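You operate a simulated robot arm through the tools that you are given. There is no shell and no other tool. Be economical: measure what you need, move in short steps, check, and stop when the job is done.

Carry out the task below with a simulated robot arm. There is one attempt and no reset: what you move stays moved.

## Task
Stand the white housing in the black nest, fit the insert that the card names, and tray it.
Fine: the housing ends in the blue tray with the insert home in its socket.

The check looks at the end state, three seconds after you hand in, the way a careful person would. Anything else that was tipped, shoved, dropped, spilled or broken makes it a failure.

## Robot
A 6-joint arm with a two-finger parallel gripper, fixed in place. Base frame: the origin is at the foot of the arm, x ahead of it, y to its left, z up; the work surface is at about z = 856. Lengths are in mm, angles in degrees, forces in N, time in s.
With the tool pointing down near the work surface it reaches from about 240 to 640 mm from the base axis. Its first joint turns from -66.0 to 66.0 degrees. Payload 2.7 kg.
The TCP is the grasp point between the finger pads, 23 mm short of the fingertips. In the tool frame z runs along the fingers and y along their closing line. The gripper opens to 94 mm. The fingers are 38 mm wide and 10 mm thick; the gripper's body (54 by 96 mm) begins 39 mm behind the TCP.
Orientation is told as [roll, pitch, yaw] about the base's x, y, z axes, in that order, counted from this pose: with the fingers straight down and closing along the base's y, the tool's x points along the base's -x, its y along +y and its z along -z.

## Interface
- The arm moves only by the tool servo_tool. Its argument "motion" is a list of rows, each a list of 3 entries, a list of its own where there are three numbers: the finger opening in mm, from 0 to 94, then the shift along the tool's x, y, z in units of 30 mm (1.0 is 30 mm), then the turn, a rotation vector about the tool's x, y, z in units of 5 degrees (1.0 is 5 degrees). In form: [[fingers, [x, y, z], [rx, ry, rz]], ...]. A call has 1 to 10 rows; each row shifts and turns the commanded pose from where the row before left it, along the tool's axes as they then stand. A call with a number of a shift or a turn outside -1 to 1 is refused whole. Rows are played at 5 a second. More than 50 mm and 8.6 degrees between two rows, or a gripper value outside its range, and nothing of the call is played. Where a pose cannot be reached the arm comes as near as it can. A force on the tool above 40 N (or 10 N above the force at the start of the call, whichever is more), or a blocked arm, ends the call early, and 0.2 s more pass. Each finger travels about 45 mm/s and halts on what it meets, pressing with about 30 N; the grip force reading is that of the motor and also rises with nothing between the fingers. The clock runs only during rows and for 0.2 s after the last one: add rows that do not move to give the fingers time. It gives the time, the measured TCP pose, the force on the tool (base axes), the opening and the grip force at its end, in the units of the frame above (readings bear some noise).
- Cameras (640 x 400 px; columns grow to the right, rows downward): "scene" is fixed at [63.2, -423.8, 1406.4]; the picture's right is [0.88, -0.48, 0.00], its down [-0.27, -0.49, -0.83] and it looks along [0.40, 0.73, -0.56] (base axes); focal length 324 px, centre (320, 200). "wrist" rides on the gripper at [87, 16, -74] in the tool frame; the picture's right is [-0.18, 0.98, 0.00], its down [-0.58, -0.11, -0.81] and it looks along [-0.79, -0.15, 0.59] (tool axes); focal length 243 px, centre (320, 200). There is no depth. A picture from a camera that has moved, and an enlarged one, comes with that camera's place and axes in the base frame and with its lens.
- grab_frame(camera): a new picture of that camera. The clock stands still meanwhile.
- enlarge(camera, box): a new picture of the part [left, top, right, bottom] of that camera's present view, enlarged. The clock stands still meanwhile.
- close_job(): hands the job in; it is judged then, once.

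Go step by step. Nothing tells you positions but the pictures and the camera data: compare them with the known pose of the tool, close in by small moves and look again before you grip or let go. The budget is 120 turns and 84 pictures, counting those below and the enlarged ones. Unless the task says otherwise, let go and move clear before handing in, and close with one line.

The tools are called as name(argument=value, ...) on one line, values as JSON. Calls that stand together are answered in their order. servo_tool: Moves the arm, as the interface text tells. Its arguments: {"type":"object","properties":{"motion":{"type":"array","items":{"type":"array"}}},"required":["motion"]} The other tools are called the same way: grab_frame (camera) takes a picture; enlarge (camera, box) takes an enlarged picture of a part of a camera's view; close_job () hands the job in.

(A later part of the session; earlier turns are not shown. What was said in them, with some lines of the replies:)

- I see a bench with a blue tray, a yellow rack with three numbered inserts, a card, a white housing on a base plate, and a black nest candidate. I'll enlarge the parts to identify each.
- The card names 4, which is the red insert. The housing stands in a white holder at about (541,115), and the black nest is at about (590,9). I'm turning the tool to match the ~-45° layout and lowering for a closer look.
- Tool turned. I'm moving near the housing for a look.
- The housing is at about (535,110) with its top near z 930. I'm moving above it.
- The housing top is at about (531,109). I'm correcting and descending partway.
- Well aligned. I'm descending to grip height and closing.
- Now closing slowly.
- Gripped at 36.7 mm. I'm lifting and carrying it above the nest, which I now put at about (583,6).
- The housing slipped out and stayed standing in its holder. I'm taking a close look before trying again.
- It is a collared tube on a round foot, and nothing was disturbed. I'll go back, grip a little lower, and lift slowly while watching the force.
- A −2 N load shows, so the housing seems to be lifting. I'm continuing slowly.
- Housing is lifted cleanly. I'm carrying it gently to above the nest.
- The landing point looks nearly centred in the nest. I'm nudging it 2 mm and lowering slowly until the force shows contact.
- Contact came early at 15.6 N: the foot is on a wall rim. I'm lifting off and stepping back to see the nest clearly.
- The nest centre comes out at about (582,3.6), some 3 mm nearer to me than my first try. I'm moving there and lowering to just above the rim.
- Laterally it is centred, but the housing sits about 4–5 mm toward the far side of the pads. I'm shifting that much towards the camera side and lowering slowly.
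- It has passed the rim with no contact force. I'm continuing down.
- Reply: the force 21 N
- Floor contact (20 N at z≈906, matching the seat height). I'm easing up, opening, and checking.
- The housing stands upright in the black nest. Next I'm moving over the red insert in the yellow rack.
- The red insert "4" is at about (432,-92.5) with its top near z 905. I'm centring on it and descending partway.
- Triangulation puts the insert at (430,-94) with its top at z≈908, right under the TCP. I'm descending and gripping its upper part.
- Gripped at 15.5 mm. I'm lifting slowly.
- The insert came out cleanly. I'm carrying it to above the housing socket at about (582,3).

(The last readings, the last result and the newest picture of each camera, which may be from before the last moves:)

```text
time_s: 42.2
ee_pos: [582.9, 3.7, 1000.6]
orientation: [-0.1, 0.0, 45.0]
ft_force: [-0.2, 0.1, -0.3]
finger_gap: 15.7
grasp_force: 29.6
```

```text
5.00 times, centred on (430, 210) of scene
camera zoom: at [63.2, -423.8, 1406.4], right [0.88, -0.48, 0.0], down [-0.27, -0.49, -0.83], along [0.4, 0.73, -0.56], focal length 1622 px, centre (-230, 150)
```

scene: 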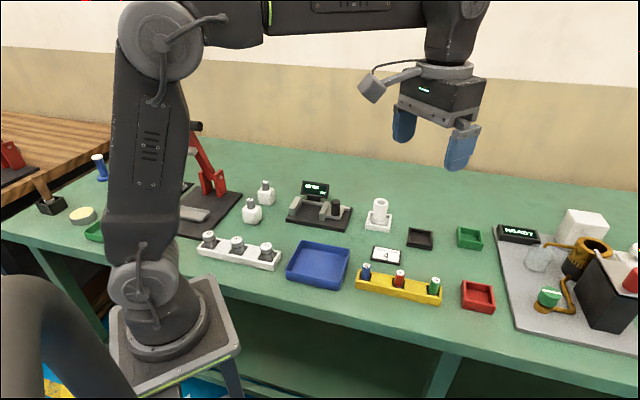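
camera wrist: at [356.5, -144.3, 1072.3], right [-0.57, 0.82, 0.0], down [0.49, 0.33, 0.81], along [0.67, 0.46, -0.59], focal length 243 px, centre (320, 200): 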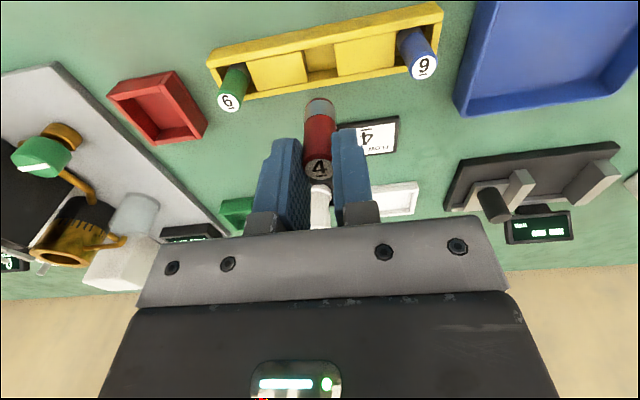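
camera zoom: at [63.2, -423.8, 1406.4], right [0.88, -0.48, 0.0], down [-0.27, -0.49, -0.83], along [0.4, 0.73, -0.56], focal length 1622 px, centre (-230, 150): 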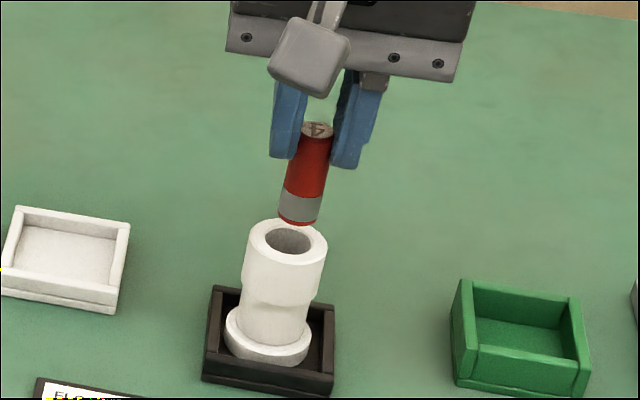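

Insert and socket are nearly in line. I'm closing the height gap to remove the parallax ambiguity.

servo_tool(motion=[[0, [0, 0, 0.1], [0, 0, 0]], [0, [0, 0, 0.15], [0, 0, 0]], [0, [0, 0, 0.15], [0, 0, 0]], [0, [0, 0, 0], [0, 0, 0]], [0, [0, 0, 0], [0, 0, 0]]])

enlarge(camera="wrist", box=[270, 60, 380, 190])

enlarge(camera="scene", box=[405, 190, 450, 240])

```text
time_s: 43.4
ee_pos: [583.1, 3.4, 987.6]
orientation: [-0.1, -0.1, 45.2]
ft_force: [0.4, 0.1, -0.2]
finger_gap: 15.6
grasp_force: 30.1
```

```text
3.08 times, centred on (325, 125) of wrist
camera zoom: at [510.4, -47.2, 1061.6], right [-0.57, 0.82, 0.0], down [0.49, 0.33, 0.81], along [0.67, 0.46, -0.59], focal length 746 px, centre (305, 431)
```

zoom: 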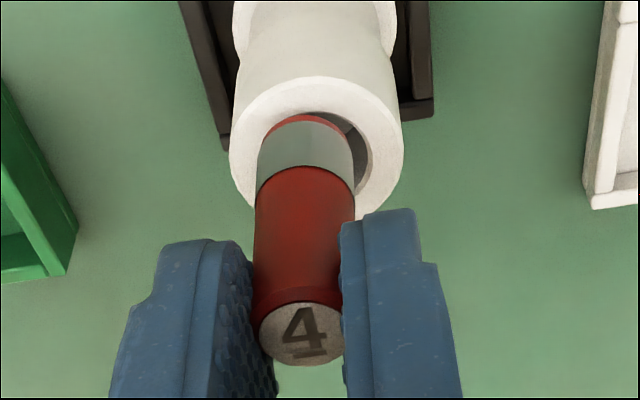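

```text
8.00 times, centred on (428, 215) of scene
camera zoom: at [63.2, -423.8, 1406.4], right [0.88, -0.48, 0.0], down [-0.27, -0.49, -0.83], along [0.4, 0.73, -0.56], focal length 2596 px, centre (-540, 80)
```

zoom: 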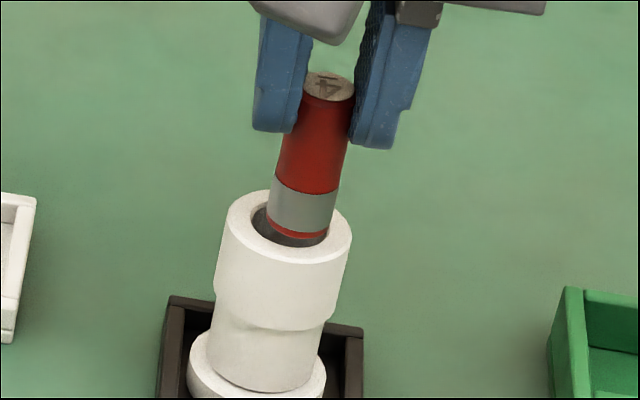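

Both views agree the insert needs about 4 mm away from me and about 2 mm sideways. I'm making that shift and rechecking.

servo_tool(motion=[[0, [-0.07, 0.04, 0], [0, 0, 0]], [0, [-0.06, 0.035, 0], [0, 0, 0]], [0, [0, 0, 0], [0, 0, 0]], [0, [0, 0, 0], [0, 0, 0]]])

enlarge(camera="wrist", box=[270, 60, 380, 190])

enlarge(camera="scene", box=[405, 190, 450, 240])

```text
time_s: 44.4
ee_pos: [582.5, 8.2, 985.5]
orientation: [-0.2, -0.1, 45.2]
ft_force: [-0.3, 1.2, -0.6]
finger_gap: 15.6
grasp_force: 30.4
```

```text
3.08 times, centred on (325, 125) of wrist
camera zoom: at [510.9, -41.6, 1061.0], right [-0.57, 0.82, 0.0], down [0.49, 0.33, 0.81], along [0.67, 0.46, -0.59], focal length 746 px, centre (305, 431)
```

zoom: 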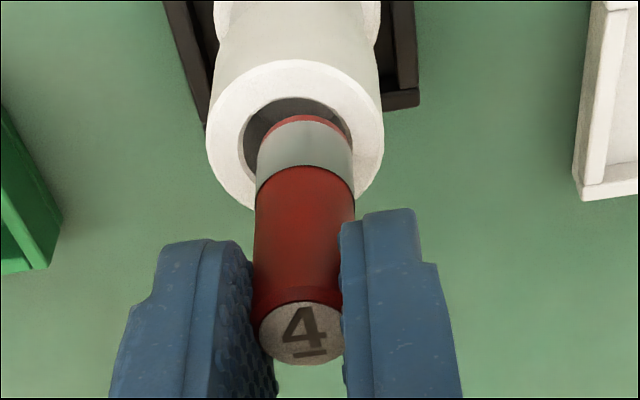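

```text
8.00 times, centred on (428, 215) of scene
camera zoom: at [63.2, -423.8, 1406.4], right [0.88, -0.48, 0.0], down [-0.27, -0.49, -0.83], along [0.4, 0.73, -0.56], focal length 2596 px, centre (-540, 80)
```

zoom: 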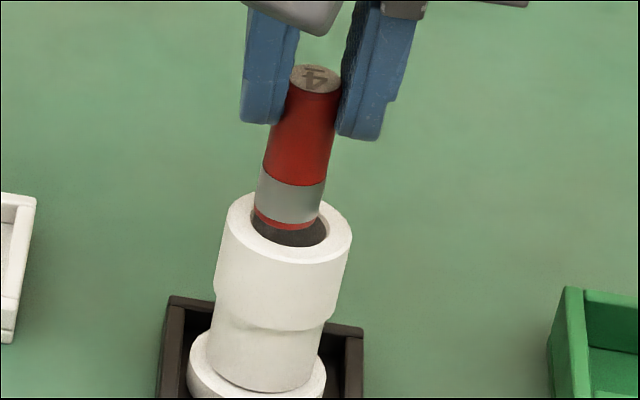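

servo_tool(motion=[[0, [0, -0.06, 0.1], [0, 0, 0]], [0, [0, 0, 0], [0, 0, 0]], [0, [0, 0, 0], [0, 0, 0]], [0, [0, 0, 0], [0, 0, 0]]])

enlarge(camera="wrist", box=[270, 60, 380, 190])

enlarge(camera="scene", box=[405, 190, 450, 240])

```text
time_s: 45.4
ee_pos: [584.5, 8.5, 983.0]
orientation: [-0.1, -0.1, 45.1]
ft_force: [0.3, -0.5, 0.5]
finger_gap: 15.5
grasp_force: 30.0
```

```text
3.08 times, centred on (325, 125) of wrist
camera zoom: at [512.7, -42.8, 1058.0], right [-0.57, 0.82, 0.0], down [0.49, 0.33, 0.81], along [0.67, 0.46, -0.59], focal length 746 px, centre (305, 431)
```

zoom: 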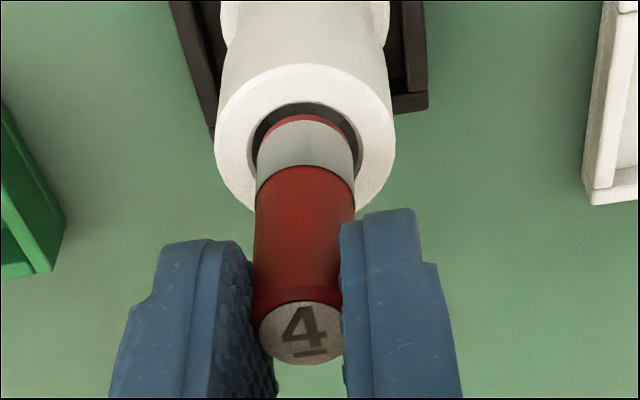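

```text
8.00 times, centred on (428, 215) of scene
camera zoom: at [63.2, -423.8, 1406.4], right [0.88, -0.48, 0.0], down [-0.27, -0.49, -0.83], along [0.4, 0.73, -0.56], focal length 2596 px, centre (-540, 80)
```

zoom: 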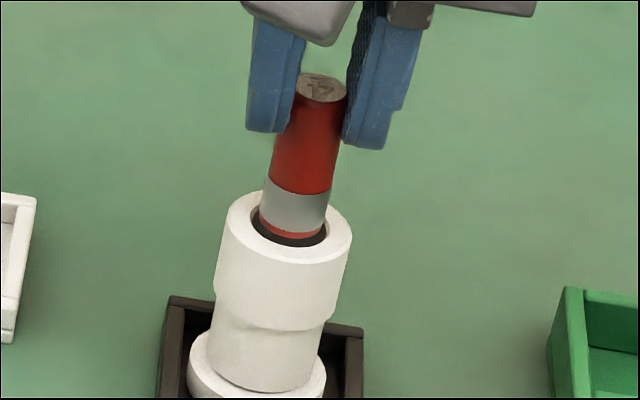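

Laterally centred. I'm stepping down in small increments while watching the force.

servo_tool(motion=[[0, [-0.04, 0, 0.04], [0, 0, 0]], [0, [0, 0, 0.05], [0, 0, 0]], [0, [0, 0, 0], [0, 0, 0]], [0, [0, 0, 0], [0, 0, 0]]])

enlarge(camera="wrist", box=[270, 60, 380, 190])

enlarge(camera="scene", box=[405, 190, 450, 240])

```text
time_s: 46.4
ee_pos: [586.7, 8.1, 981.0]
orientation: [-0.1, -0.1, 45.1]
ft_force: [0.1, -0.1, -0.1]
finger_gap: 15.6
grasp_force: 29.5
```

```text
3.08 times, centred on (325, 125) of wrist
camera zoom: at [513.9, -42.2, 1054.8], right [-0.57, 0.82, 0.0], down [0.49, 0.33, 0.81], along [0.67, 0.46, -0.59], focal length 746 px, centre (305, 431)
```

zoom: 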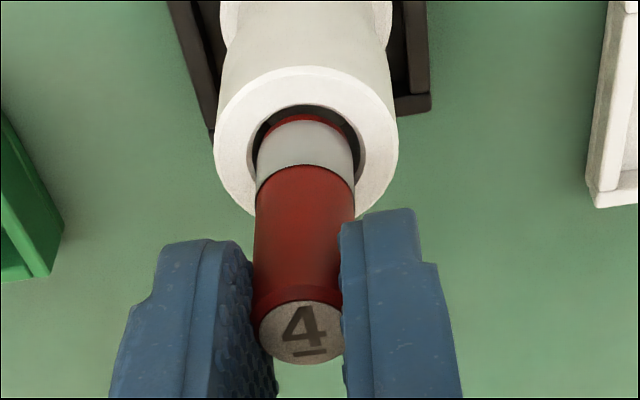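

```text
8.00 times, centred on (428, 215) of scene
camera zoom: at [63.2, -423.8, 1406.4], right [0.88, -0.48, 0.0], down [-0.27, -0.49, -0.83], along [0.4, 0.73, -0.56], focal length 2596 px, centre (-540, 80)
```

zoom: 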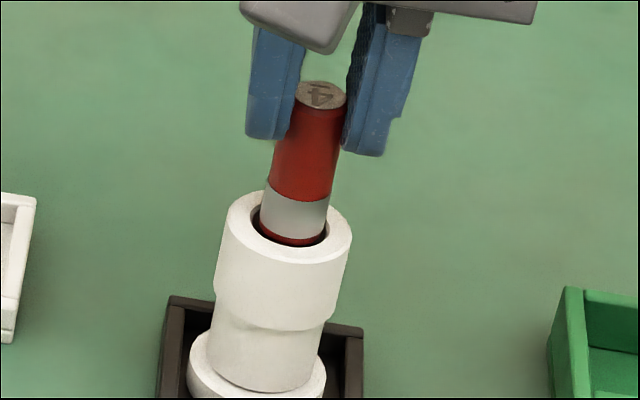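

The tip is shaded, so it appears to be entering. Continuing.

servo_tool(motion=[[0, [0, 0, 0.05], [0, 0, 0]], [0, [0, 0, 0.05], [0, 0, 0]], [0, [0, 0, 0], [0, 0, 0]], [0, [0, 0, 0], [0, 0, 0]]])

enlarge(camera="wrist", box=[270, 60, 380, 190])

enlarge(camera="scene", box=[405, 190, 450, 240])

```text
time_s: 47.4
ee_pos: [585.4, 7.5, 976.5]
orientation: [-0.2, 0.0, 45.0]
ft_force: [0.2, 0.0, -0.7]
finger_gap: 15.4
grasp_force: 30.4
```

```text
3.08 times, centred on (325, 125) of wrist
camera zoom: at [512.9, -43.1, 1051.7], right [-0.57, 0.82, 0.0], down [0.49, 0.33, 0.81], along [0.67, 0.46, -0.59], focal length 746 px, centre (305, 431)
```

zoom: 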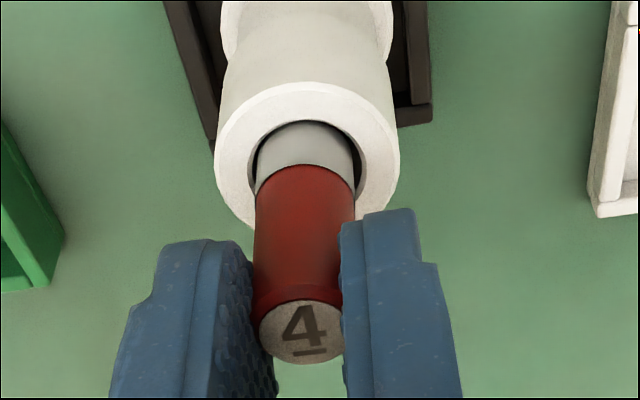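

```text
8.00 times, centred on (428, 215) of scene
camera zoom: at [63.2, -423.8, 1406.4], right [0.88, -0.48, 0.0], down [-0.27, -0.49, -0.83], along [0.4, 0.73, -0.56], focal length 2596 px, centre (-540, 80)
```

zoom: 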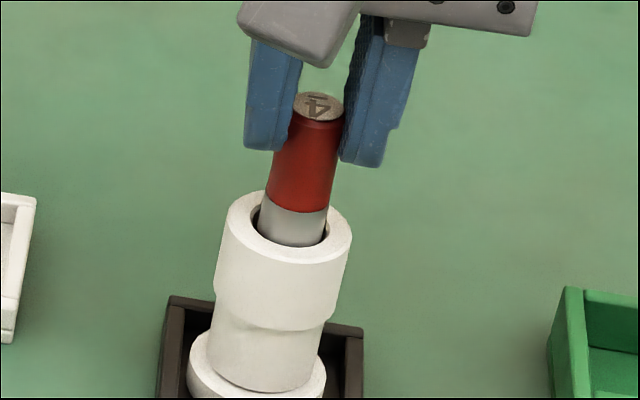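

The tip is in the bore with no force. I'm lowering further, watching force.

servo_tool(motion=[[0, [0, 0, 0.07], [0, 0, 0]], [0, [0, 0, 0.07], [0, 0, 0]], [0, [0, 0, 0.07], [0, 0, 0]], [0, [0, 0, 0], [0, 0, 0]]])

enlarge(camera="scene", box=[405, 190, 450, 240])

```text
time_s: 48.4
ee_pos: [586.5, 7.4, 971.3]
orientation: [-0.1, -0.1, 45.1]
ft_force: [-0.3, 0.5, -0.1]
finger_gap: 15.8
grasp_force: 30.6
```

```text
8.00 times, centred on (428, 215) of scene
camera zoom: at [63.2, -423.8, 1406.4], right [0.88, -0.48, 0.0], down [-0.27, -0.49, -0.83], along [0.4, 0.73, -0.56], focal length 2596 px, centre (-540, 80)
```

zoom: 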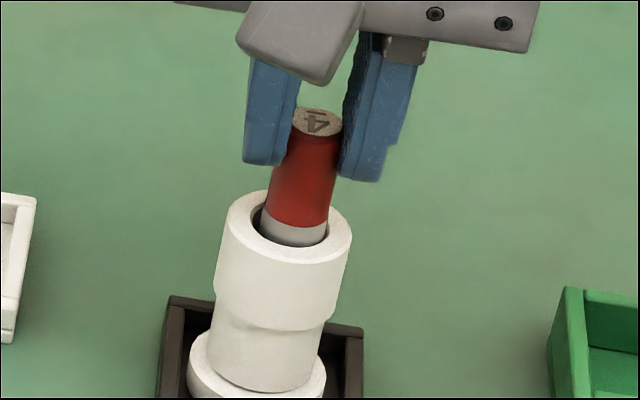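

servo_tool(motion=[[0, [0, 0, 0.07], [0, 0, 0]], [0, [0, 0, 0.07], [0, 0, 0]], [0, [0, 0, 0.07], [0, 0, 0]], [0, [0, 0, 0.07], [0, 0, 0]], [0, [0, 0, 0], [0, 0, 0]]])

enlarge(camera="scene", box=[405, 190, 450, 240])

enlarge(camera="wrist", box=[270, 60, 380, 190])

```text
time_s: 49.6
ee_pos: [585.0, 8.2, 964.3]
orientation: [-0.1, 0.0, 45.2]
ft_force: [0.3, -0.2, -0.3]
finger_gap: 15.6
grasp_force: 29.7
```

```text
8.00 times, centred on (428, 215) of scene
camera zoom: at [63.2, -423.8, 1406.4], right [0.88, -0.48, 0.0], down [-0.27, -0.49, -0.83], along [0.4, 0.73, -0.56], focal length 2596 px, centre (-540, 80)
```

zoom: 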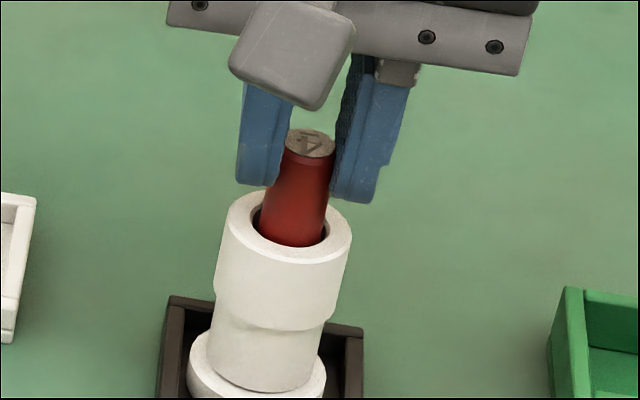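

```text
3.08 times, centred on (325, 125) of wrist
camera zoom: at [513.8, -42.4, 1037.9], right [-0.57, 0.82, 0.0], down [0.49, 0.33, 0.81], along [0.67, 0.46, -0.59], focal length 746 px, centre (305, 431)
```

zoom: 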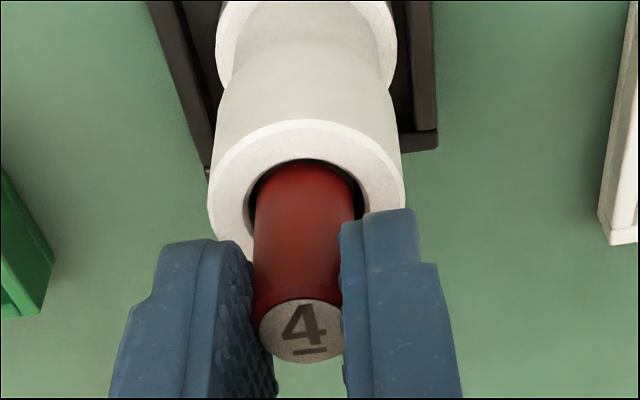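

servo_tool(motion=[[0, [0, 0, 0.07], [0, 0, 0]], [0, [0, 0, 0.07], [0, 0, 0]], [0, [0, 0, 0.07], [0, 0, 0]], [0, [0, 0, 0.06], [0, 0, 0]], [0, [0, 0, 0], [0, 0, 0]]])

enlarge(camera="scene", box=[405, 190, 450, 240])

enlarge(camera="wrist", box=[270, 60, 380, 190])

```text
time_s: 50.8
ee_pos: [587.1, 7.9, 959.5]
orientation: [-0.5, -0.4, 45.1]
ft_force: [-4.9, 2.8, 26.4]
finger_gap: 15.5
grasp_force: 30.1
```

```text
8.00 times, centred on (428, 215) of scene
camera zoom: at [62.6, -423.7, 1406.4], right [0.88, -0.48, 0.0], down [-0.27, -0.49, -0.83], along [0.4, 0.73, -0.56], focal length 2596 px, centre (-540, 80)
```

zoom: 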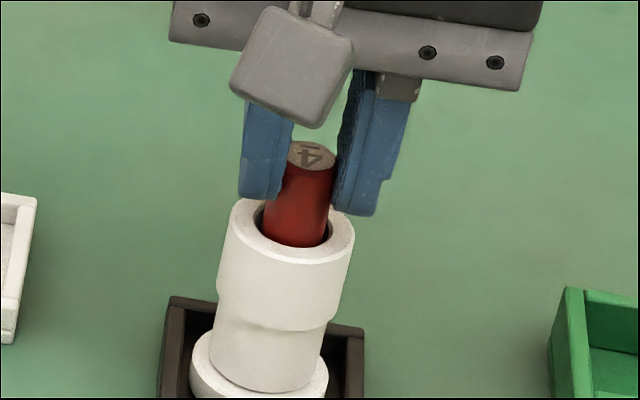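

```text
3.08 times, centred on (325, 125) of wrist
camera zoom: at [514.1, -43.2, 1032.8], right [-0.57, 0.82, -0.01], down [0.48, 0.33, 0.81], along [0.67, 0.46, -0.59], focal length 746 px, centre (305, 431)
```

zoom: 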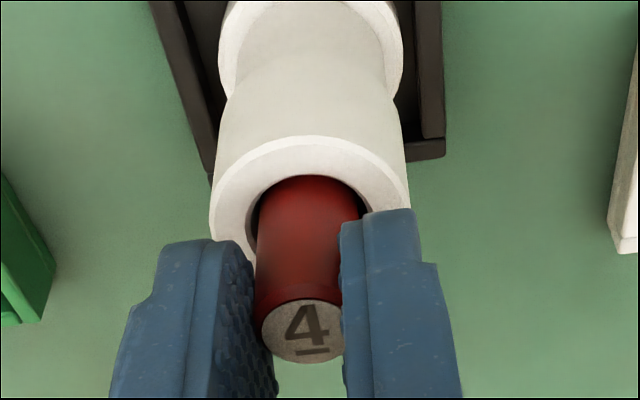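

Firm contact at z 959.5 (26 N). I'm relieving the load, releasing, and looking at how deep the insert sits.

servo_tool(motion=[[0, [0, 0, -0.05], [0, 0, 0]], [17, [0, 0, 0], [0, 0, 0]], [20, [0, 0, 0], [0, 0, 0]], [26, [0, 0, 0], [0, 0, 0]], [40, [0, 0, 0], [0, 0, 0]], [60, [0, 0, 0], [0, 0, 0]], [60, [0, 0, -0.5], [0, 0, 0]], [60, [0, 0, -0.8], [0, 0, 0]], [60, [0, 0, 0], [0, 0, 0]]])

enlarge(camera="scene", box=[405, 190, 450, 240])

enlarge(camera="wrist", box=[250, 10, 400, 190])

```text
time_s: 52.8
ee_pos: [588.0, 6.9, 997.0]
orientation: [-0.1, -0.2, 45.0]
ft_force: [0.0, 0.1, 0.3]
finger_gap: 60.0
grasp_force: 0.0
```

```text
8.00 times, centred on (428, 215) of scene
camera zoom: at [63.2, -423.8, 1406.4], right [0.88, -0.48, 0.0], down [-0.27, -0.49, -0.83], along [0.4, 0.73, -0.56], focal length 2596 px, centre (-540, 80)
```

zoom: 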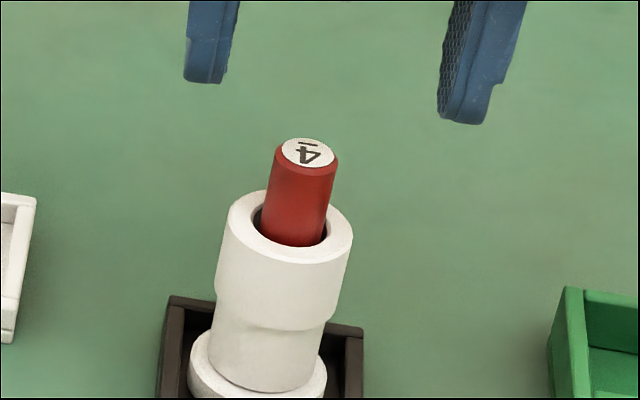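

```text
2.22 times, centred on (325, 100) of wrist
camera zoom: at [514.9, -43.9, 1071.3], right [-0.57, 0.82, 0.0], down [0.49, 0.33, 0.81], along [0.67, 0.46, -0.59], focal length 539 px, centre (309, 422)
```

zoom: 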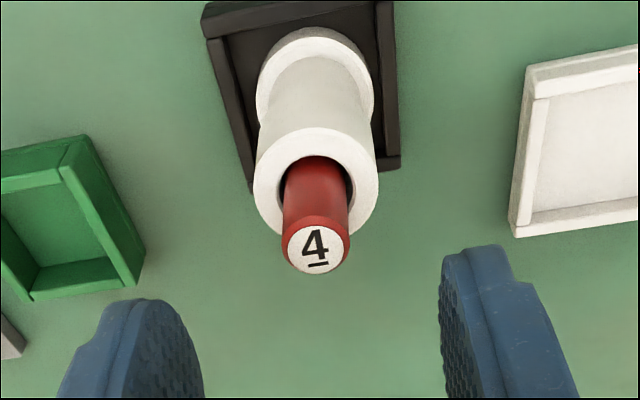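

The insert stands upright but protrudes about 28 mm. I'll press its top with closed fingers to learn whether it is home.

servo_tool(motion=[[20, [0, 0, 0], [0, 0, 0]], [0, [0, 0, 0], [0, 0, 0]], [0, [0, 0, 0], [0, 0, 0]], [0, [0, 0, 0.2], [0, 0, 0]], [0, [0, 0, 0.2], [0, 0, 0]], [0, [0, 0, 0.1], [0, 0, 0]], [0, [0, 0, 0.06], [0, 0, 0]], [0, [0, 0, 0], [0, 0, 0]]])

enlarge(camera="wrist", box=[250, 40, 400, 220])

enlarge(camera="scene", box=[405, 190, 450, 240])

```text
time_s: 54.6
ee_pos: [586.7, 6.9, 977.8]
orientation: [-0.1, -0.1, 45.0]
ft_force: [-0.3, -0.4, -0.2]
finger_gap: 0.0
grasp_force: 30.5
```

```text
2.22 times, centred on (325, 130) of wrist
camera zoom: at [514.3, -42.6, 1053.3], right [-0.57, 0.82, 0.0], down [0.49, 0.33, 0.81], along [0.67, 0.46, -0.59], focal length 539 px, centre (309, 356)
```

zoom: 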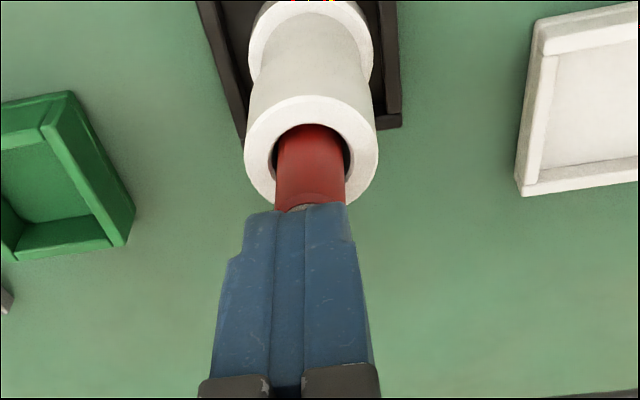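

```text
8.00 times, centred on (428, 215) of scene
camera zoom: at [63.2, -423.8, 1406.4], right [0.88, -0.48, 0.0], down [-0.27, -0.49, -0.83], along [0.4, 0.73, -0.56], focal length 2596 px, centre (-540, 80)
```

zoom: 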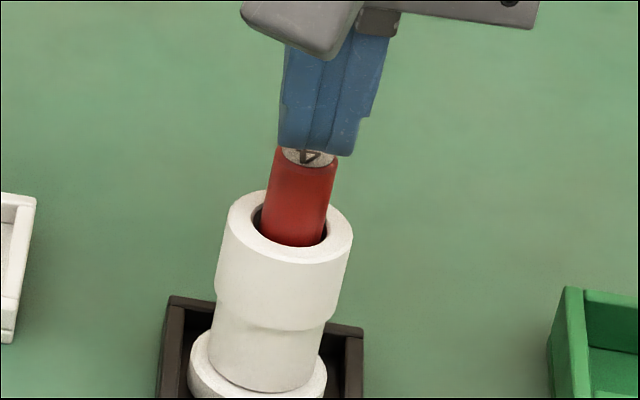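

servo_tool(motion=[[0, [0.05, 0.08, 0], [0, 0, 0]], [0, [0, 0, 0.05], [0, 0, 0]], [0, [0, 0, 0.05], [0, 0, 0]], [0, [0, 0, 0.04], [0, 0, 0]], [0, [0, 0, 0.04], [0, 0, 0]], [0, [0, 0, 0.04], [0, 0, 0]], [0, [0, 0, 0], [0, 0, 0]]])

enlarge(camera="scene", box=[405, 190, 450, 240])

```text
time_s: 56.2
ee_pos: [583.6, 9.1, 972.1]
orientation: [0.0, -0.1, 45.2]
ft_force: [0.2, 0.4, 2.2]
finger_gap: 0.0
grasp_force: 29.5
```

```text
8.00 times, centred on (428, 215) of scene
camera zoom: at [63.2, -423.8, 1406.4], right [0.88, -0.48, 0.0], down [-0.27, -0.49, -0.83], along [0.4, 0.73, -0.56], focal length 2596 px, centre (-540, 80)
```

zoom: 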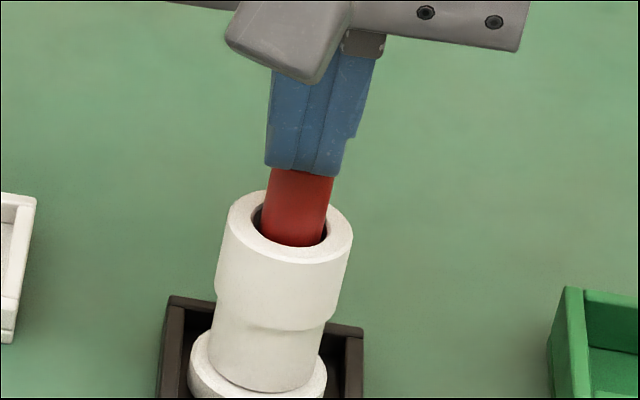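

Just touching now (2 N). I'm pressing in small steps.

servo_tool(motion=[[0, [0, 0, 0.03], [0, 0, 0]], [0, [0, 0, 0.03], [0, 0, 0]], [0, [0, 0, 0.03], [0, 0, 0]], [0, [0, 0, 0.03], [0, 0, 0]], [0, [0, 0, 0.03], [0, 0, 0]], [0, [0, 0, 0], [0, 0, 0]]])

enlarge(camera="scene", box=[405, 190, 450, 240])

```text
time_s: 57.6
ee_pos: [584.7, 8.4, 971.1]
orientation: [-0.4, -0.4, 45.2]
ft_force: [-0.8, 0.6, 28.4]
finger_gap: 0.0
grasp_force: 30.4
```

```text
8.00 times, centred on (428, 215) of scene
camera zoom: at [62.6, -423.8, 1406.4], right [0.88, -0.48, 0.0], down [-0.27, -0.49, -0.83], along [0.4, 0.73, -0.56], focal length 2596 px, centre (-540, 80)
```

zoom: 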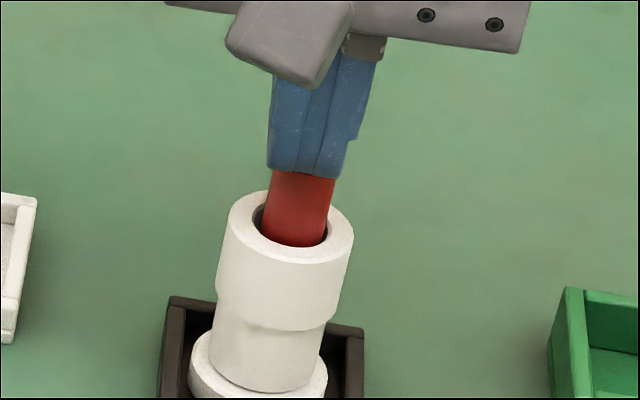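

servo_tool(motion=[[0, [0, 0, 0.03], [0, 0, 0]], [0, [0, 0, 0.02], [0, 0, 0]], [0, [0, 0, 0], [0, 0, 0]]])

servo_tool(motion=[[0, [0, 0, -0.2], [0, 0, 0]], [0, [0, 0, -0.3], [0, 0, 0]], [0, [0, 0, -0.5], [0, 0, 0]], [0, [0, 0, -0.5], [0, 0, 0]], [60, [0, 0, 0], [0, 0, 0]], [94, [0, 0, 0], [0, 0, 0]], [94, [0, 0, 0], [0, 0, 0]]])

enlarge(camera="scene", box=[405, 190, 450, 240])

enlarge(camera="wrist", box=[270, 20, 380, 150])

```text
time_s: 58.4
ee_pos: [584.7, 8.6, 971.0]
orientation: [-0.4, -0.5, 45.2]
ft_force: [-2.0, 0.9, 32.5]
finger_gap: 0.0
grasp_force: 29.6
```

```text
time_s: 60.0
ee_pos: [583.9, 8.7, 1010.8]
orientation: [-0.1, -0.1, 45.1]
ft_force: [0.2, -1.0, -1.1]
finger_gap: 67.6
grasp_force: 0.1
```

```text
8.00 times, centred on (428, 215) of scene
camera zoom: at [63.2, -423.8, 1406.4], right [0.88, -0.48, 0.0], down [-0.27, -0.49, -0.83], along [0.4, 0.73, -0.56], focal length 2596 px, centre (-540, 80)
```

zoom: 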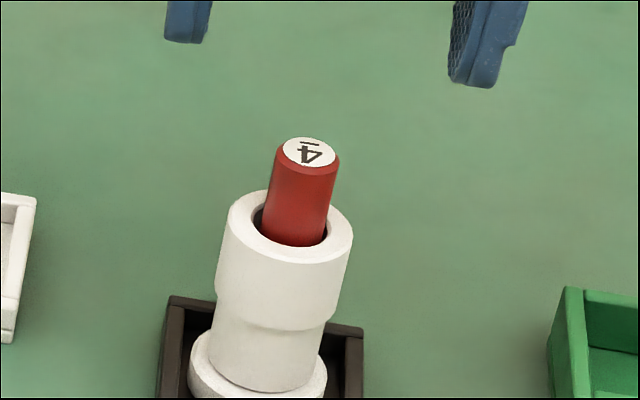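

```text
3.08 times, centred on (325, 85) of wrist
camera zoom: at [511.5, -42.1, 1084.7], right [-0.57, 0.82, 0.0], down [0.49, 0.33, 0.81], along [0.67, 0.46, -0.59], focal length 746 px, centre (305, 554)
```

zoom: 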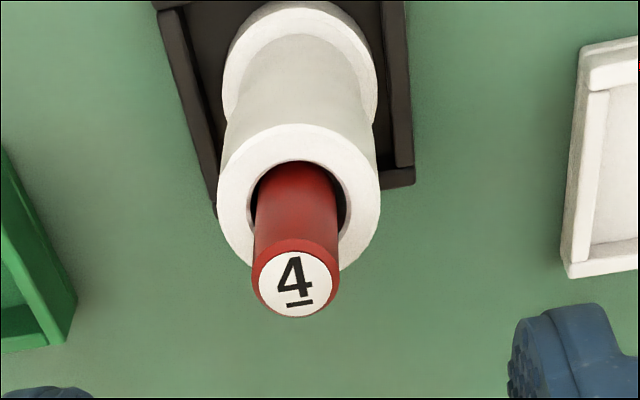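

The insert doesn't budge under 32 N. To rule out it resting on an inner ledge, I'll re-grip its top and do a light wiggle under gentle pressure.

servo_tool(motion=[[60, [-0.05, -0.07, 0.3], [0, 0, 0]], [60, [0, 0, 0.5], [0, 0, 0]], [60, [0, 0, 0.5], [0, 0, 0]], [60, [0, 0, 0.35], [0, 0, 0]], [40, [0, 0, 0], [0, 0, 0]], [25, [0, 0, 0], [0, 0, 0]], [18, [0, 0, 0], [0, 0, 0]], [0, [0, 0, 0], [0, 0, 0]], [0, [0, 0, 0], [0, 0, 0]]])

servo_tool(motion=[[0, [0, 0, 0.06], [0, 0, 0]], [0, [0.05, 0, 0], [0, 0, 0]], [0, [-0.05, 0.05, 0], [0, 0, 0]], [0, [-0.05, -0.05, 0], [0, 0, 0]], [0, [0.05, -0.05, 0], [0, 0, 0]], [0, [0, 0.05, 0], [0, 0, 0]], [0, [0, 0, 0], [0, 0, 0]]])

enlarge(camera="scene", box=[405, 190, 450, 240])

```text
time_s: 62.0
ee_pos: [587.6, 8.8, 959.3]
orientation: [-0.1, -0.1, 45.1]
ft_force: [0.0, 0.3, 0.2]
finger_gap: 15.8
grasp_force: 29.7
```

```text
time_s: 63.6
ee_pos: [587.1, 8.5, 959.5]
orientation: [0.0, -0.1, 45.1]
ft_force: [-0.7, -0.2, -0.2]
finger_gap: 15.6
grasp_force: 29.6
```

```text
8.00 times, centred on (428, 215) of scene
camera zoom: at [63.2, -423.8, 1406.4], right [0.88, -0.48, 0.0], down [-0.27, -0.49, -0.83], along [0.4, 0.73, -0.56], focal length 2596 px, centre (-540, 80)
```

zoom: 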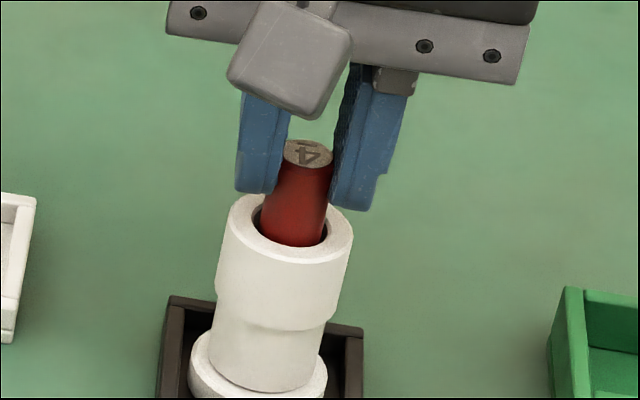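

servo_tool(motion=[[0, [0, 0, 0.06], [0, 0, 0]], [0, [0.05, 0, 0.03], [0, 0, 0]], [0, [-0.05, 0.05, 0], [0, 0, 0]], [0, [-0.05, -0.05, 0], [0, 0, 0]], [0, [0.05, -0.05, 0], [0, 0, 0]], [0, [0, 0.05, 0], [0, 0, 0]], [0, [0, 0, 0], [0, 0, 0]]])

enlarge(camera="scene", box=[405, 190, 450, 240])

```text
time_s: 65.2
ee_pos: [587.1, 8.1, 958.3]
orientation: [-0.3, -0.3, 45.1]
ft_force: [1.9, 2.3, 19.8]
finger_gap: 15.5
grasp_force: 29.5
```

```text
8.00 times, centred on (428, 215) of scene
camera zoom: at [62.9, -423.7, 1406.4], right [0.88, -0.48, 0.0], down [-0.27, -0.49, -0.83], along [0.4, 0.73, -0.56], focal length 2596 px, centre (-540, 80)
```

zoom: 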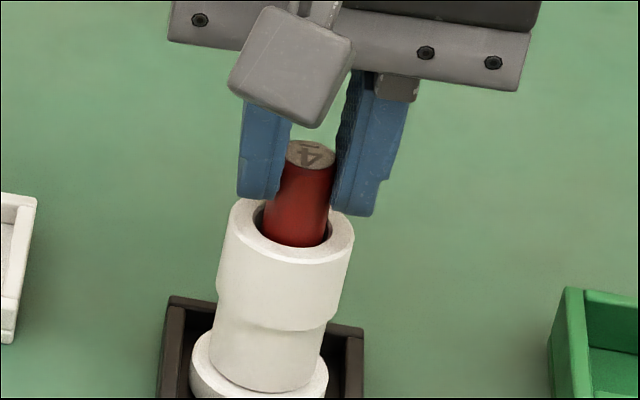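

Solid everywhere, so the insert is home. I'm releasing, opening wide, and moving down around the housing's collar, keeping the gripper body above the insert.

servo_tool(motion=[[0, [0, 0, -0.12], [0, 0, 0]], [18, [0, 0, 0], [0, 0, 0]], [25, [0, 0, 0], [0, 0, 0]], [50, [0, 0, 0], [0, 0, 0]], [94, [0, 0, 0], [0, 0, 0]], [94, [0, 0, 0], [0, 0, 0]], [94, [0, 0, 0], [0, 0, 0]], [94, [0, 0, 0], [0, 0, 0]]])

grab_frame(camera="wrist")

```text
time_s: 67.0
ee_pos: [587.4, 8.1, 959.9]
orientation: [0.0, -0.1, 45.1]
ft_force: [1.0, -0.4, 0.2]
finger_gap: 94.3
grasp_force: 0.0
```

```text
16 pictures are left
camera wrist: at [514.6, -42.3, 1034.7], right [-0.57, 0.82, 0.0], down [0.49, 0.33, 0.81], along [0.67, 0.46, -0.59], focal length 243 px, centre (320, 200)
```

wrist: 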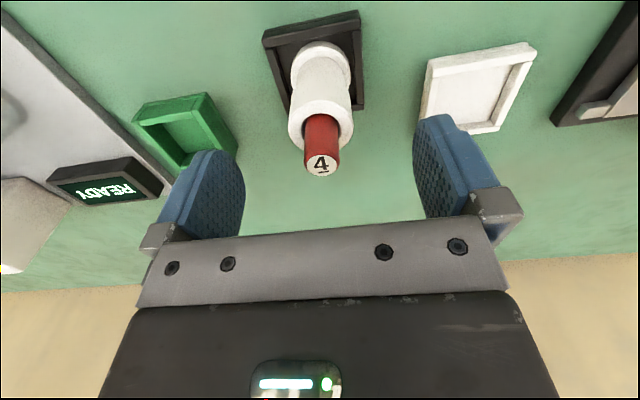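

Aligned. I'm descending to grip height and closing on the collar.

servo_tool(motion=[[94, [0, 0, 0.4], [0, 0, 0]], [94, [0, 0, 0.4], [0, 0, 0]], [94, [0, 0, 0.4], [0, 0, 0]], [70, [0, 0, 0.03], [0, 0, 0]], [50, [0, 0, 0], [0, 0, 0]], [42, [0, 0, 0], [0, 0, 0]], [38, [0, 0, 0], [0, 0, 0]], [25, [0, 0, 0], [0, 0, 0]], [0, [0, 0, 0], [0, 0, 0]], [0, [0, 0, 0], [0, 0, 0]]])

enlarge(camera="scene", box=[400, 180, 460, 250])

```text
time_s: 69.2
ee_pos: [585.5, 9.0, 922.3]
orientation: [-0.2, -0.1, 45.1]
ft_force: [-0.2, 0.4, 0.8]
finger_gap: 36.4
grasp_force: 29.8
```

```text
5.71 times, centred on (430, 215) of scene
camera zoom: at [63.2, -423.8, 1406.4], right [0.88, -0.48, 0.0], down [-0.27, -0.49, -0.83], along [0.4, 0.73, -0.56], focal length 1854 px, centre (-309, 114)
```

zoom: 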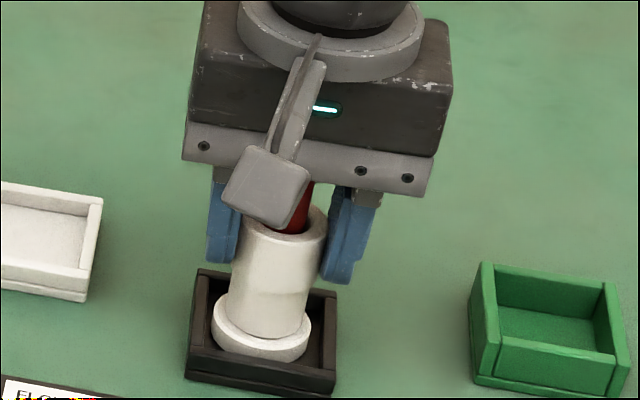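

servo_tool(motion=[[0, [0, 0, -0.03], [0, 0, 0]], [0, [0, 0, -0.03], [0, 0, 0]], [0, [0, 0, -0.03], [0, 0, 0]], [0, [0, 0, -0.03], [0, 0, 0]], [0, [0, 0, -0.05], [0, 0, 0]], [0, [0, 0, -0.05], [0, 0, 0]], [0, [0, 0, 0], [0, 0, 0]]])

servo_tool(motion=[[0, [0, 0, -0.1], [0, 0, 0]], [0, [0, 0, -0.2], [0, 0, 0]], [0, [0, 0, -0.2], [0, 0, 0]], [0, [0, 0, -0.2], [0, 0, 0]], [0, [0, 0, -0.2], [0, 0, 0]], [0, [0, 0, -0.2], [0, 0, 0]], [0, [0, 0, -0.2], [0, 0, 0]], [0, [0, 0, -0.2], [0, 0, 0]], [0, [0, 0, -0.1], [0, 0, 0]], [0, [0, 0, 0], [0, 0, 0]]])

grab_frame(camera="scene")

```text
time_s: 70.8
ee_pos: [585.7, 6.9, 930.2]
orientation: [0.0, -0.1, 45.0]
ft_force: [-0.7, -0.8, -2.0]
finger_gap: 36.4
grasp_force: 30.3
```

```text
time_s: 73.0
ee_pos: [586.9, 7.5, 978.1]
orientation: [-0.1, -0.2, 45.0]
ft_force: [-0.3, 0.1, -2.8]
finger_gap: 36.6
grasp_force: 30.3
```

```text
14 pictures are left
```

scene: 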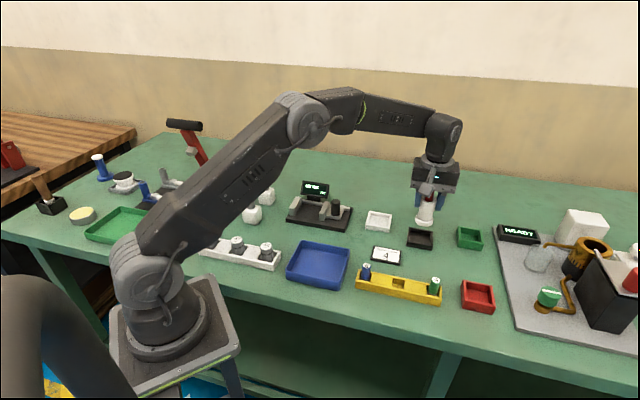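

The housing is lifted with the insert in it. I'm raising a bit more and carrying it gently toward the blue tray, centre at about (312,42).

servo_tool(motion=[[0, [0.1, 0.13, -0.1], [0, 0, 0]], [0, [0.2, 0.26, -0.2], [0, 0, 0]], [0, [0.3, 0.39, -0.1], [0, 0, 0]], [0, [0.4, 0.52, 0], [0, 0, 0]], [0, [0.4, 0.52, 0], [0, 0, 0]], [0, [0.4, 0.52, 0], [0, 0, 0]], [0, [0.4, 0.52, 0], [0, 0, 0]], [0, [0.4, 0.52, 0], [0, 0, 0]], [0, [0.4, 0.52, 0], [0, 0, 0]], [0, [0.3, 0.39, 0], [0, 0, 0]]])

servo_tool(motion=[[0, [0.3, 0.39, 0], [0, 0, 0]], [0, [0.4, 0.51, 0], [0, 0, 0]], [0, [0.4, 0.51, 0], [0, 0, 0]], [0, [0.4, 0.51, 0], [0, 0, 0]], [0, [0.4, 0.51, 0], [0, 0, 0]], [0, [0.3, 0.38, 0], [0, 0, 0]], [0, [0.13, 0.17, 0], [0, 0, 0]], [0, [0, 0, 0], [0, 0, 0]]])

grab_frame(camera="scene")

grab_frame(camera="wrist")

```text
time_s: 75.2
ee_pos: [424.7, 29.9, 989.0]
orientation: [0.0, 0.0, 45.1]
ft_force: [-0.5, -0.1, -1.6]
finger_gap: 36.6
grasp_force: 29.8
```

```text
time_s: 77.0
ee_pos: [312.0, 45.0, 988.7]
orientation: [-0.1, -0.2, 45.1]
ft_force: [0.4, -0.6, -2.0]
finger_gap: 36.6
grasp_force: 30.0
```

```text
13 pictures are left
```

scene: 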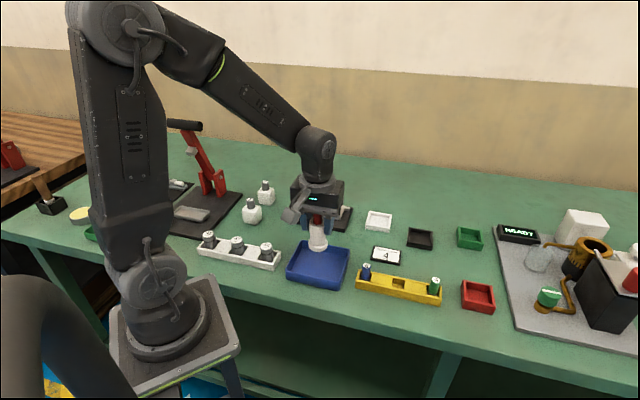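

```text
12 pictures are left
camera wrist: at [239.5, -6.7, 1064.2], right [-0.57, 0.82, 0.0], down [0.49, 0.33, 0.81], along [0.67, 0.46, -0.59], focal length 243 px, centre (320, 200)
```

wrist: 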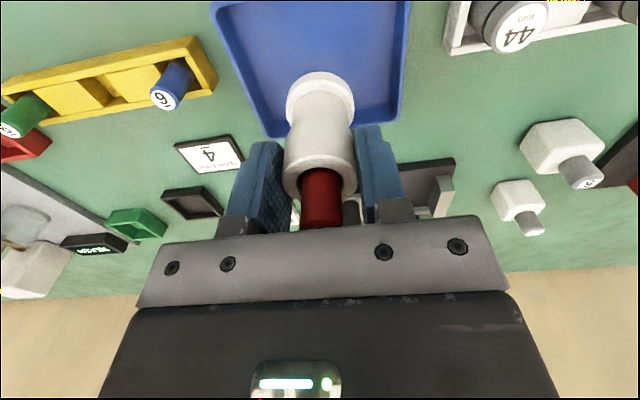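

The landing spot is within the tray. I'm nudging 5 mm and lowering, slowly near the floor.

servo_tool(motion=[[0, [-0.1, 0, 0.1], [0, 0, 0]], [0, [-0.07, 0, 0.2], [0, 0, 0]], [0, [0, 0, 0.3], [0, 0, 0]], [0, [0, 0, 0.3], [0, 0, 0]], [0, [0, 0, 0.3], [0, 0, 0]], [0, [0, 0, 0.3], [0, 0, 0]], [0, [0, 0, 0.2], [0, 0, 0]], [0, [0, 0, 0.1], [0, 0, 0]], [0, [0, 0, 0], [0, 0, 0]]])

enlarge(camera="scene", box=[270, 200, 370, 300])

```text
time_s: 79.0
ee_pos: [316.5, 46.4, 935.8]
orientation: [-0.1, -0.1, 45.1]
ft_force: [0.3, 0.0, -2.4]
finger_gap: 36.3
grasp_force: 29.8
```

```text
4.00 times, centred on (320, 250) of scene
camera zoom: at [63.2, -423.8, 1406.4], right [0.88, -0.48, 0.0], down [-0.27, -0.49, -0.83], along [0.4, 0.73, -0.56], focal length 1298 px, centre (320, 0)
```

zoom: 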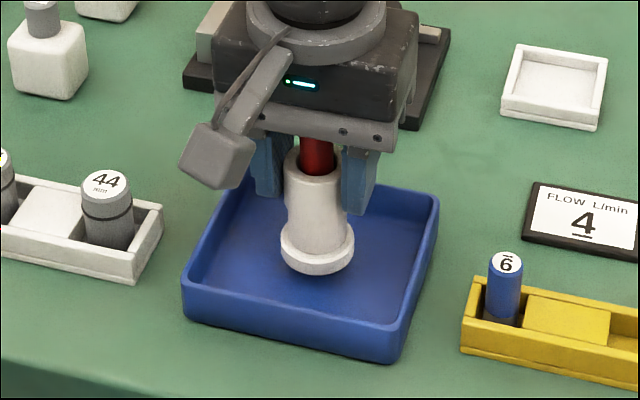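

Well inside the tray, about 15 mm above the floor. I'm lowering in small steps until contact.

servo_tool(motion=[[0, [0, 0, 0.07], [0, 0, 0]], [0, [0, 0, 0.07], [0, 0, 0]], [0, [0, 0, 0.07], [0, 0, 0]], [0, [0, 0, 0.07], [0, 0, 0]], [0, [0, 0, 0], [0, 0, 0]]])

servo_tool(motion=[[0, [0, 0, 0.04], [0, 0, 0]], [0, [0, 0, 0.04], [0, 0, 0]], [0, [0, 0, 0], [0, 0, 0]]])

```text
time_s: 80.2
ee_pos: [316.1, 45.7, 927.1]
orientation: [0.0, -0.1, 45.1]
ft_force: [-0.1, -0.4, -2.2]
finger_gap: 36.7
grasp_force: 29.8
```

```text
time_s: 81.0
ee_pos: [315.5, 47.6, 924.1]
orientation: [-0.1, -0.1, 45.1]
ft_force: [-0.6, -0.5, -1.9]
finger_gap: 36.5
grasp_force: 30.3
```

servo_tool(motion=[[0, [0, 0, 0.04], [0, 0, 0]], [0, [0, 0, 0.04], [0, 0, 0]], [0, [0, 0, 0], [0, 0, 0]]])

```text
time_s: 81.8
ee_pos: [315.1, 47.3, 921.7]
orientation: [-0.1, -0.1, 45.1]
ft_force: [0.8, -0.6, -2.0]
finger_gap: 36.4
grasp_force: 30.5
```

servo_tool(motion=[[0, [0, 0, 0.04], [0, 0, 0]], [0, [0, 0, 0.04], [0, 0, 0]], [0, [0, 0, 0], [0, 0, 0]]])

enlarge(camera="scene", box=[290, 220, 350, 290])

```text
time_s: 82.6
ee_pos: [316.2, 46.8, 921.3]
orientation: [-0.1, -0.2, 45.0]
ft_force: [-1.6, 1.3, 5.4]
finger_gap: 36.6
grasp_force: 29.9
stopped in row 3: the force on the tool passed its limit (the readings are from after the stop); the commanded pose is now the measured one
```

```text
5.71 times, centred on (320, 255) of scene
camera zoom: at [63.1, -423.8, 1406.4], right [0.88, -0.48, 0.0], down [-0.27, -0.49, -0.83], along [0.4, 0.73, -0.56], focal length 1854 px, centre (320, -114)
```

zoom: 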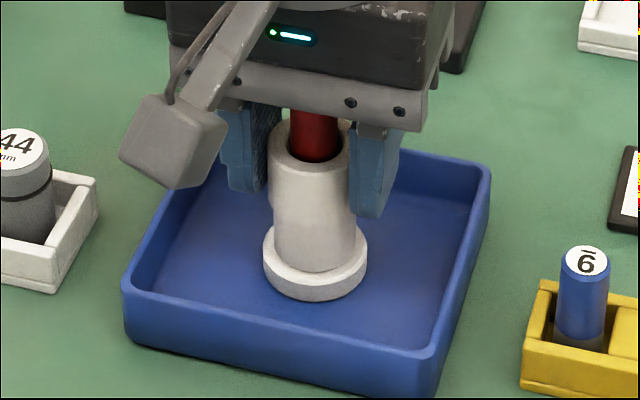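

The housing is on the tray floor. I'm releasing slowly and lifting straight up, clear of the insert.

servo_tool(motion=[[37, [0, 0, 0], [0, 0, 0]], [39, [0, 0, 0], [0, 0, 0]], [44, [0, 0, 0], [0, 0, 0]], [60, [0, 0, 0], [0, 0, 0]], [80, [0, 0, 0], [0, 0, 0]], [80, [0, 0, -0.3], [0, 0, 0]], [80, [0, 0, -0.6], [0, 0, 0]], [80, [0, 0, -1], [0, 0, 0]], [80, [0, 0, -1], [0, 0, 0]], [80, [0, 0, -1], [0, 0, 0]]])

enlarge(camera="scene", box=[280, 200, 360, 300])

grab_frame(camera="wrist")

```text
time_s: 84.8
ee_pos: [316.3, 47.8, 1038.4]
orientation: [-0.1, -0.2, 45.2]
ft_force: [0.0, 0.7, 0.3]
finger_gap: 80.0
grasp_force: 0.2
```

```text
4.00 times, centred on (320, 250) of scene
camera zoom: at [63.2, -423.8, 1406.4], right [0.88, -0.48, 0.0], down [-0.27, -0.49, -0.83], along [0.4, 0.73, -0.56], focal length 1298 px, centre (320, 0)
```

zoom: 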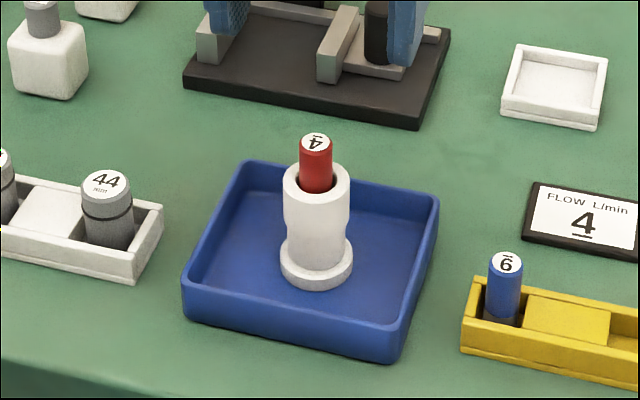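

```text
8 pictures are left
camera wrist: at [244.5, -4.2, 1113.2], right [-0.57, 0.82, 0.0], down [0.48, 0.33, 0.81], along [0.67, 0.46, -0.59], focal length 243 px, centre (320, 200)
```

wrist: 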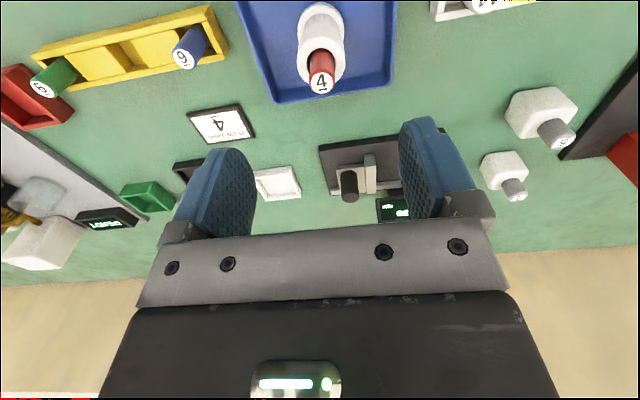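

The housing stands upright in the blue tray with insert 4 seated, the gripper is clear, and everything else is undisturbed. I'm handing in.

close_job()

```text
The job is handed in.
```

The housing is standing in the blue tray with the red insert "4" in its socket. The insert sticks out about 25 mm and didn't move under a 32 N push, so I took it to be home, though I couldn't see the bottom of the socket.
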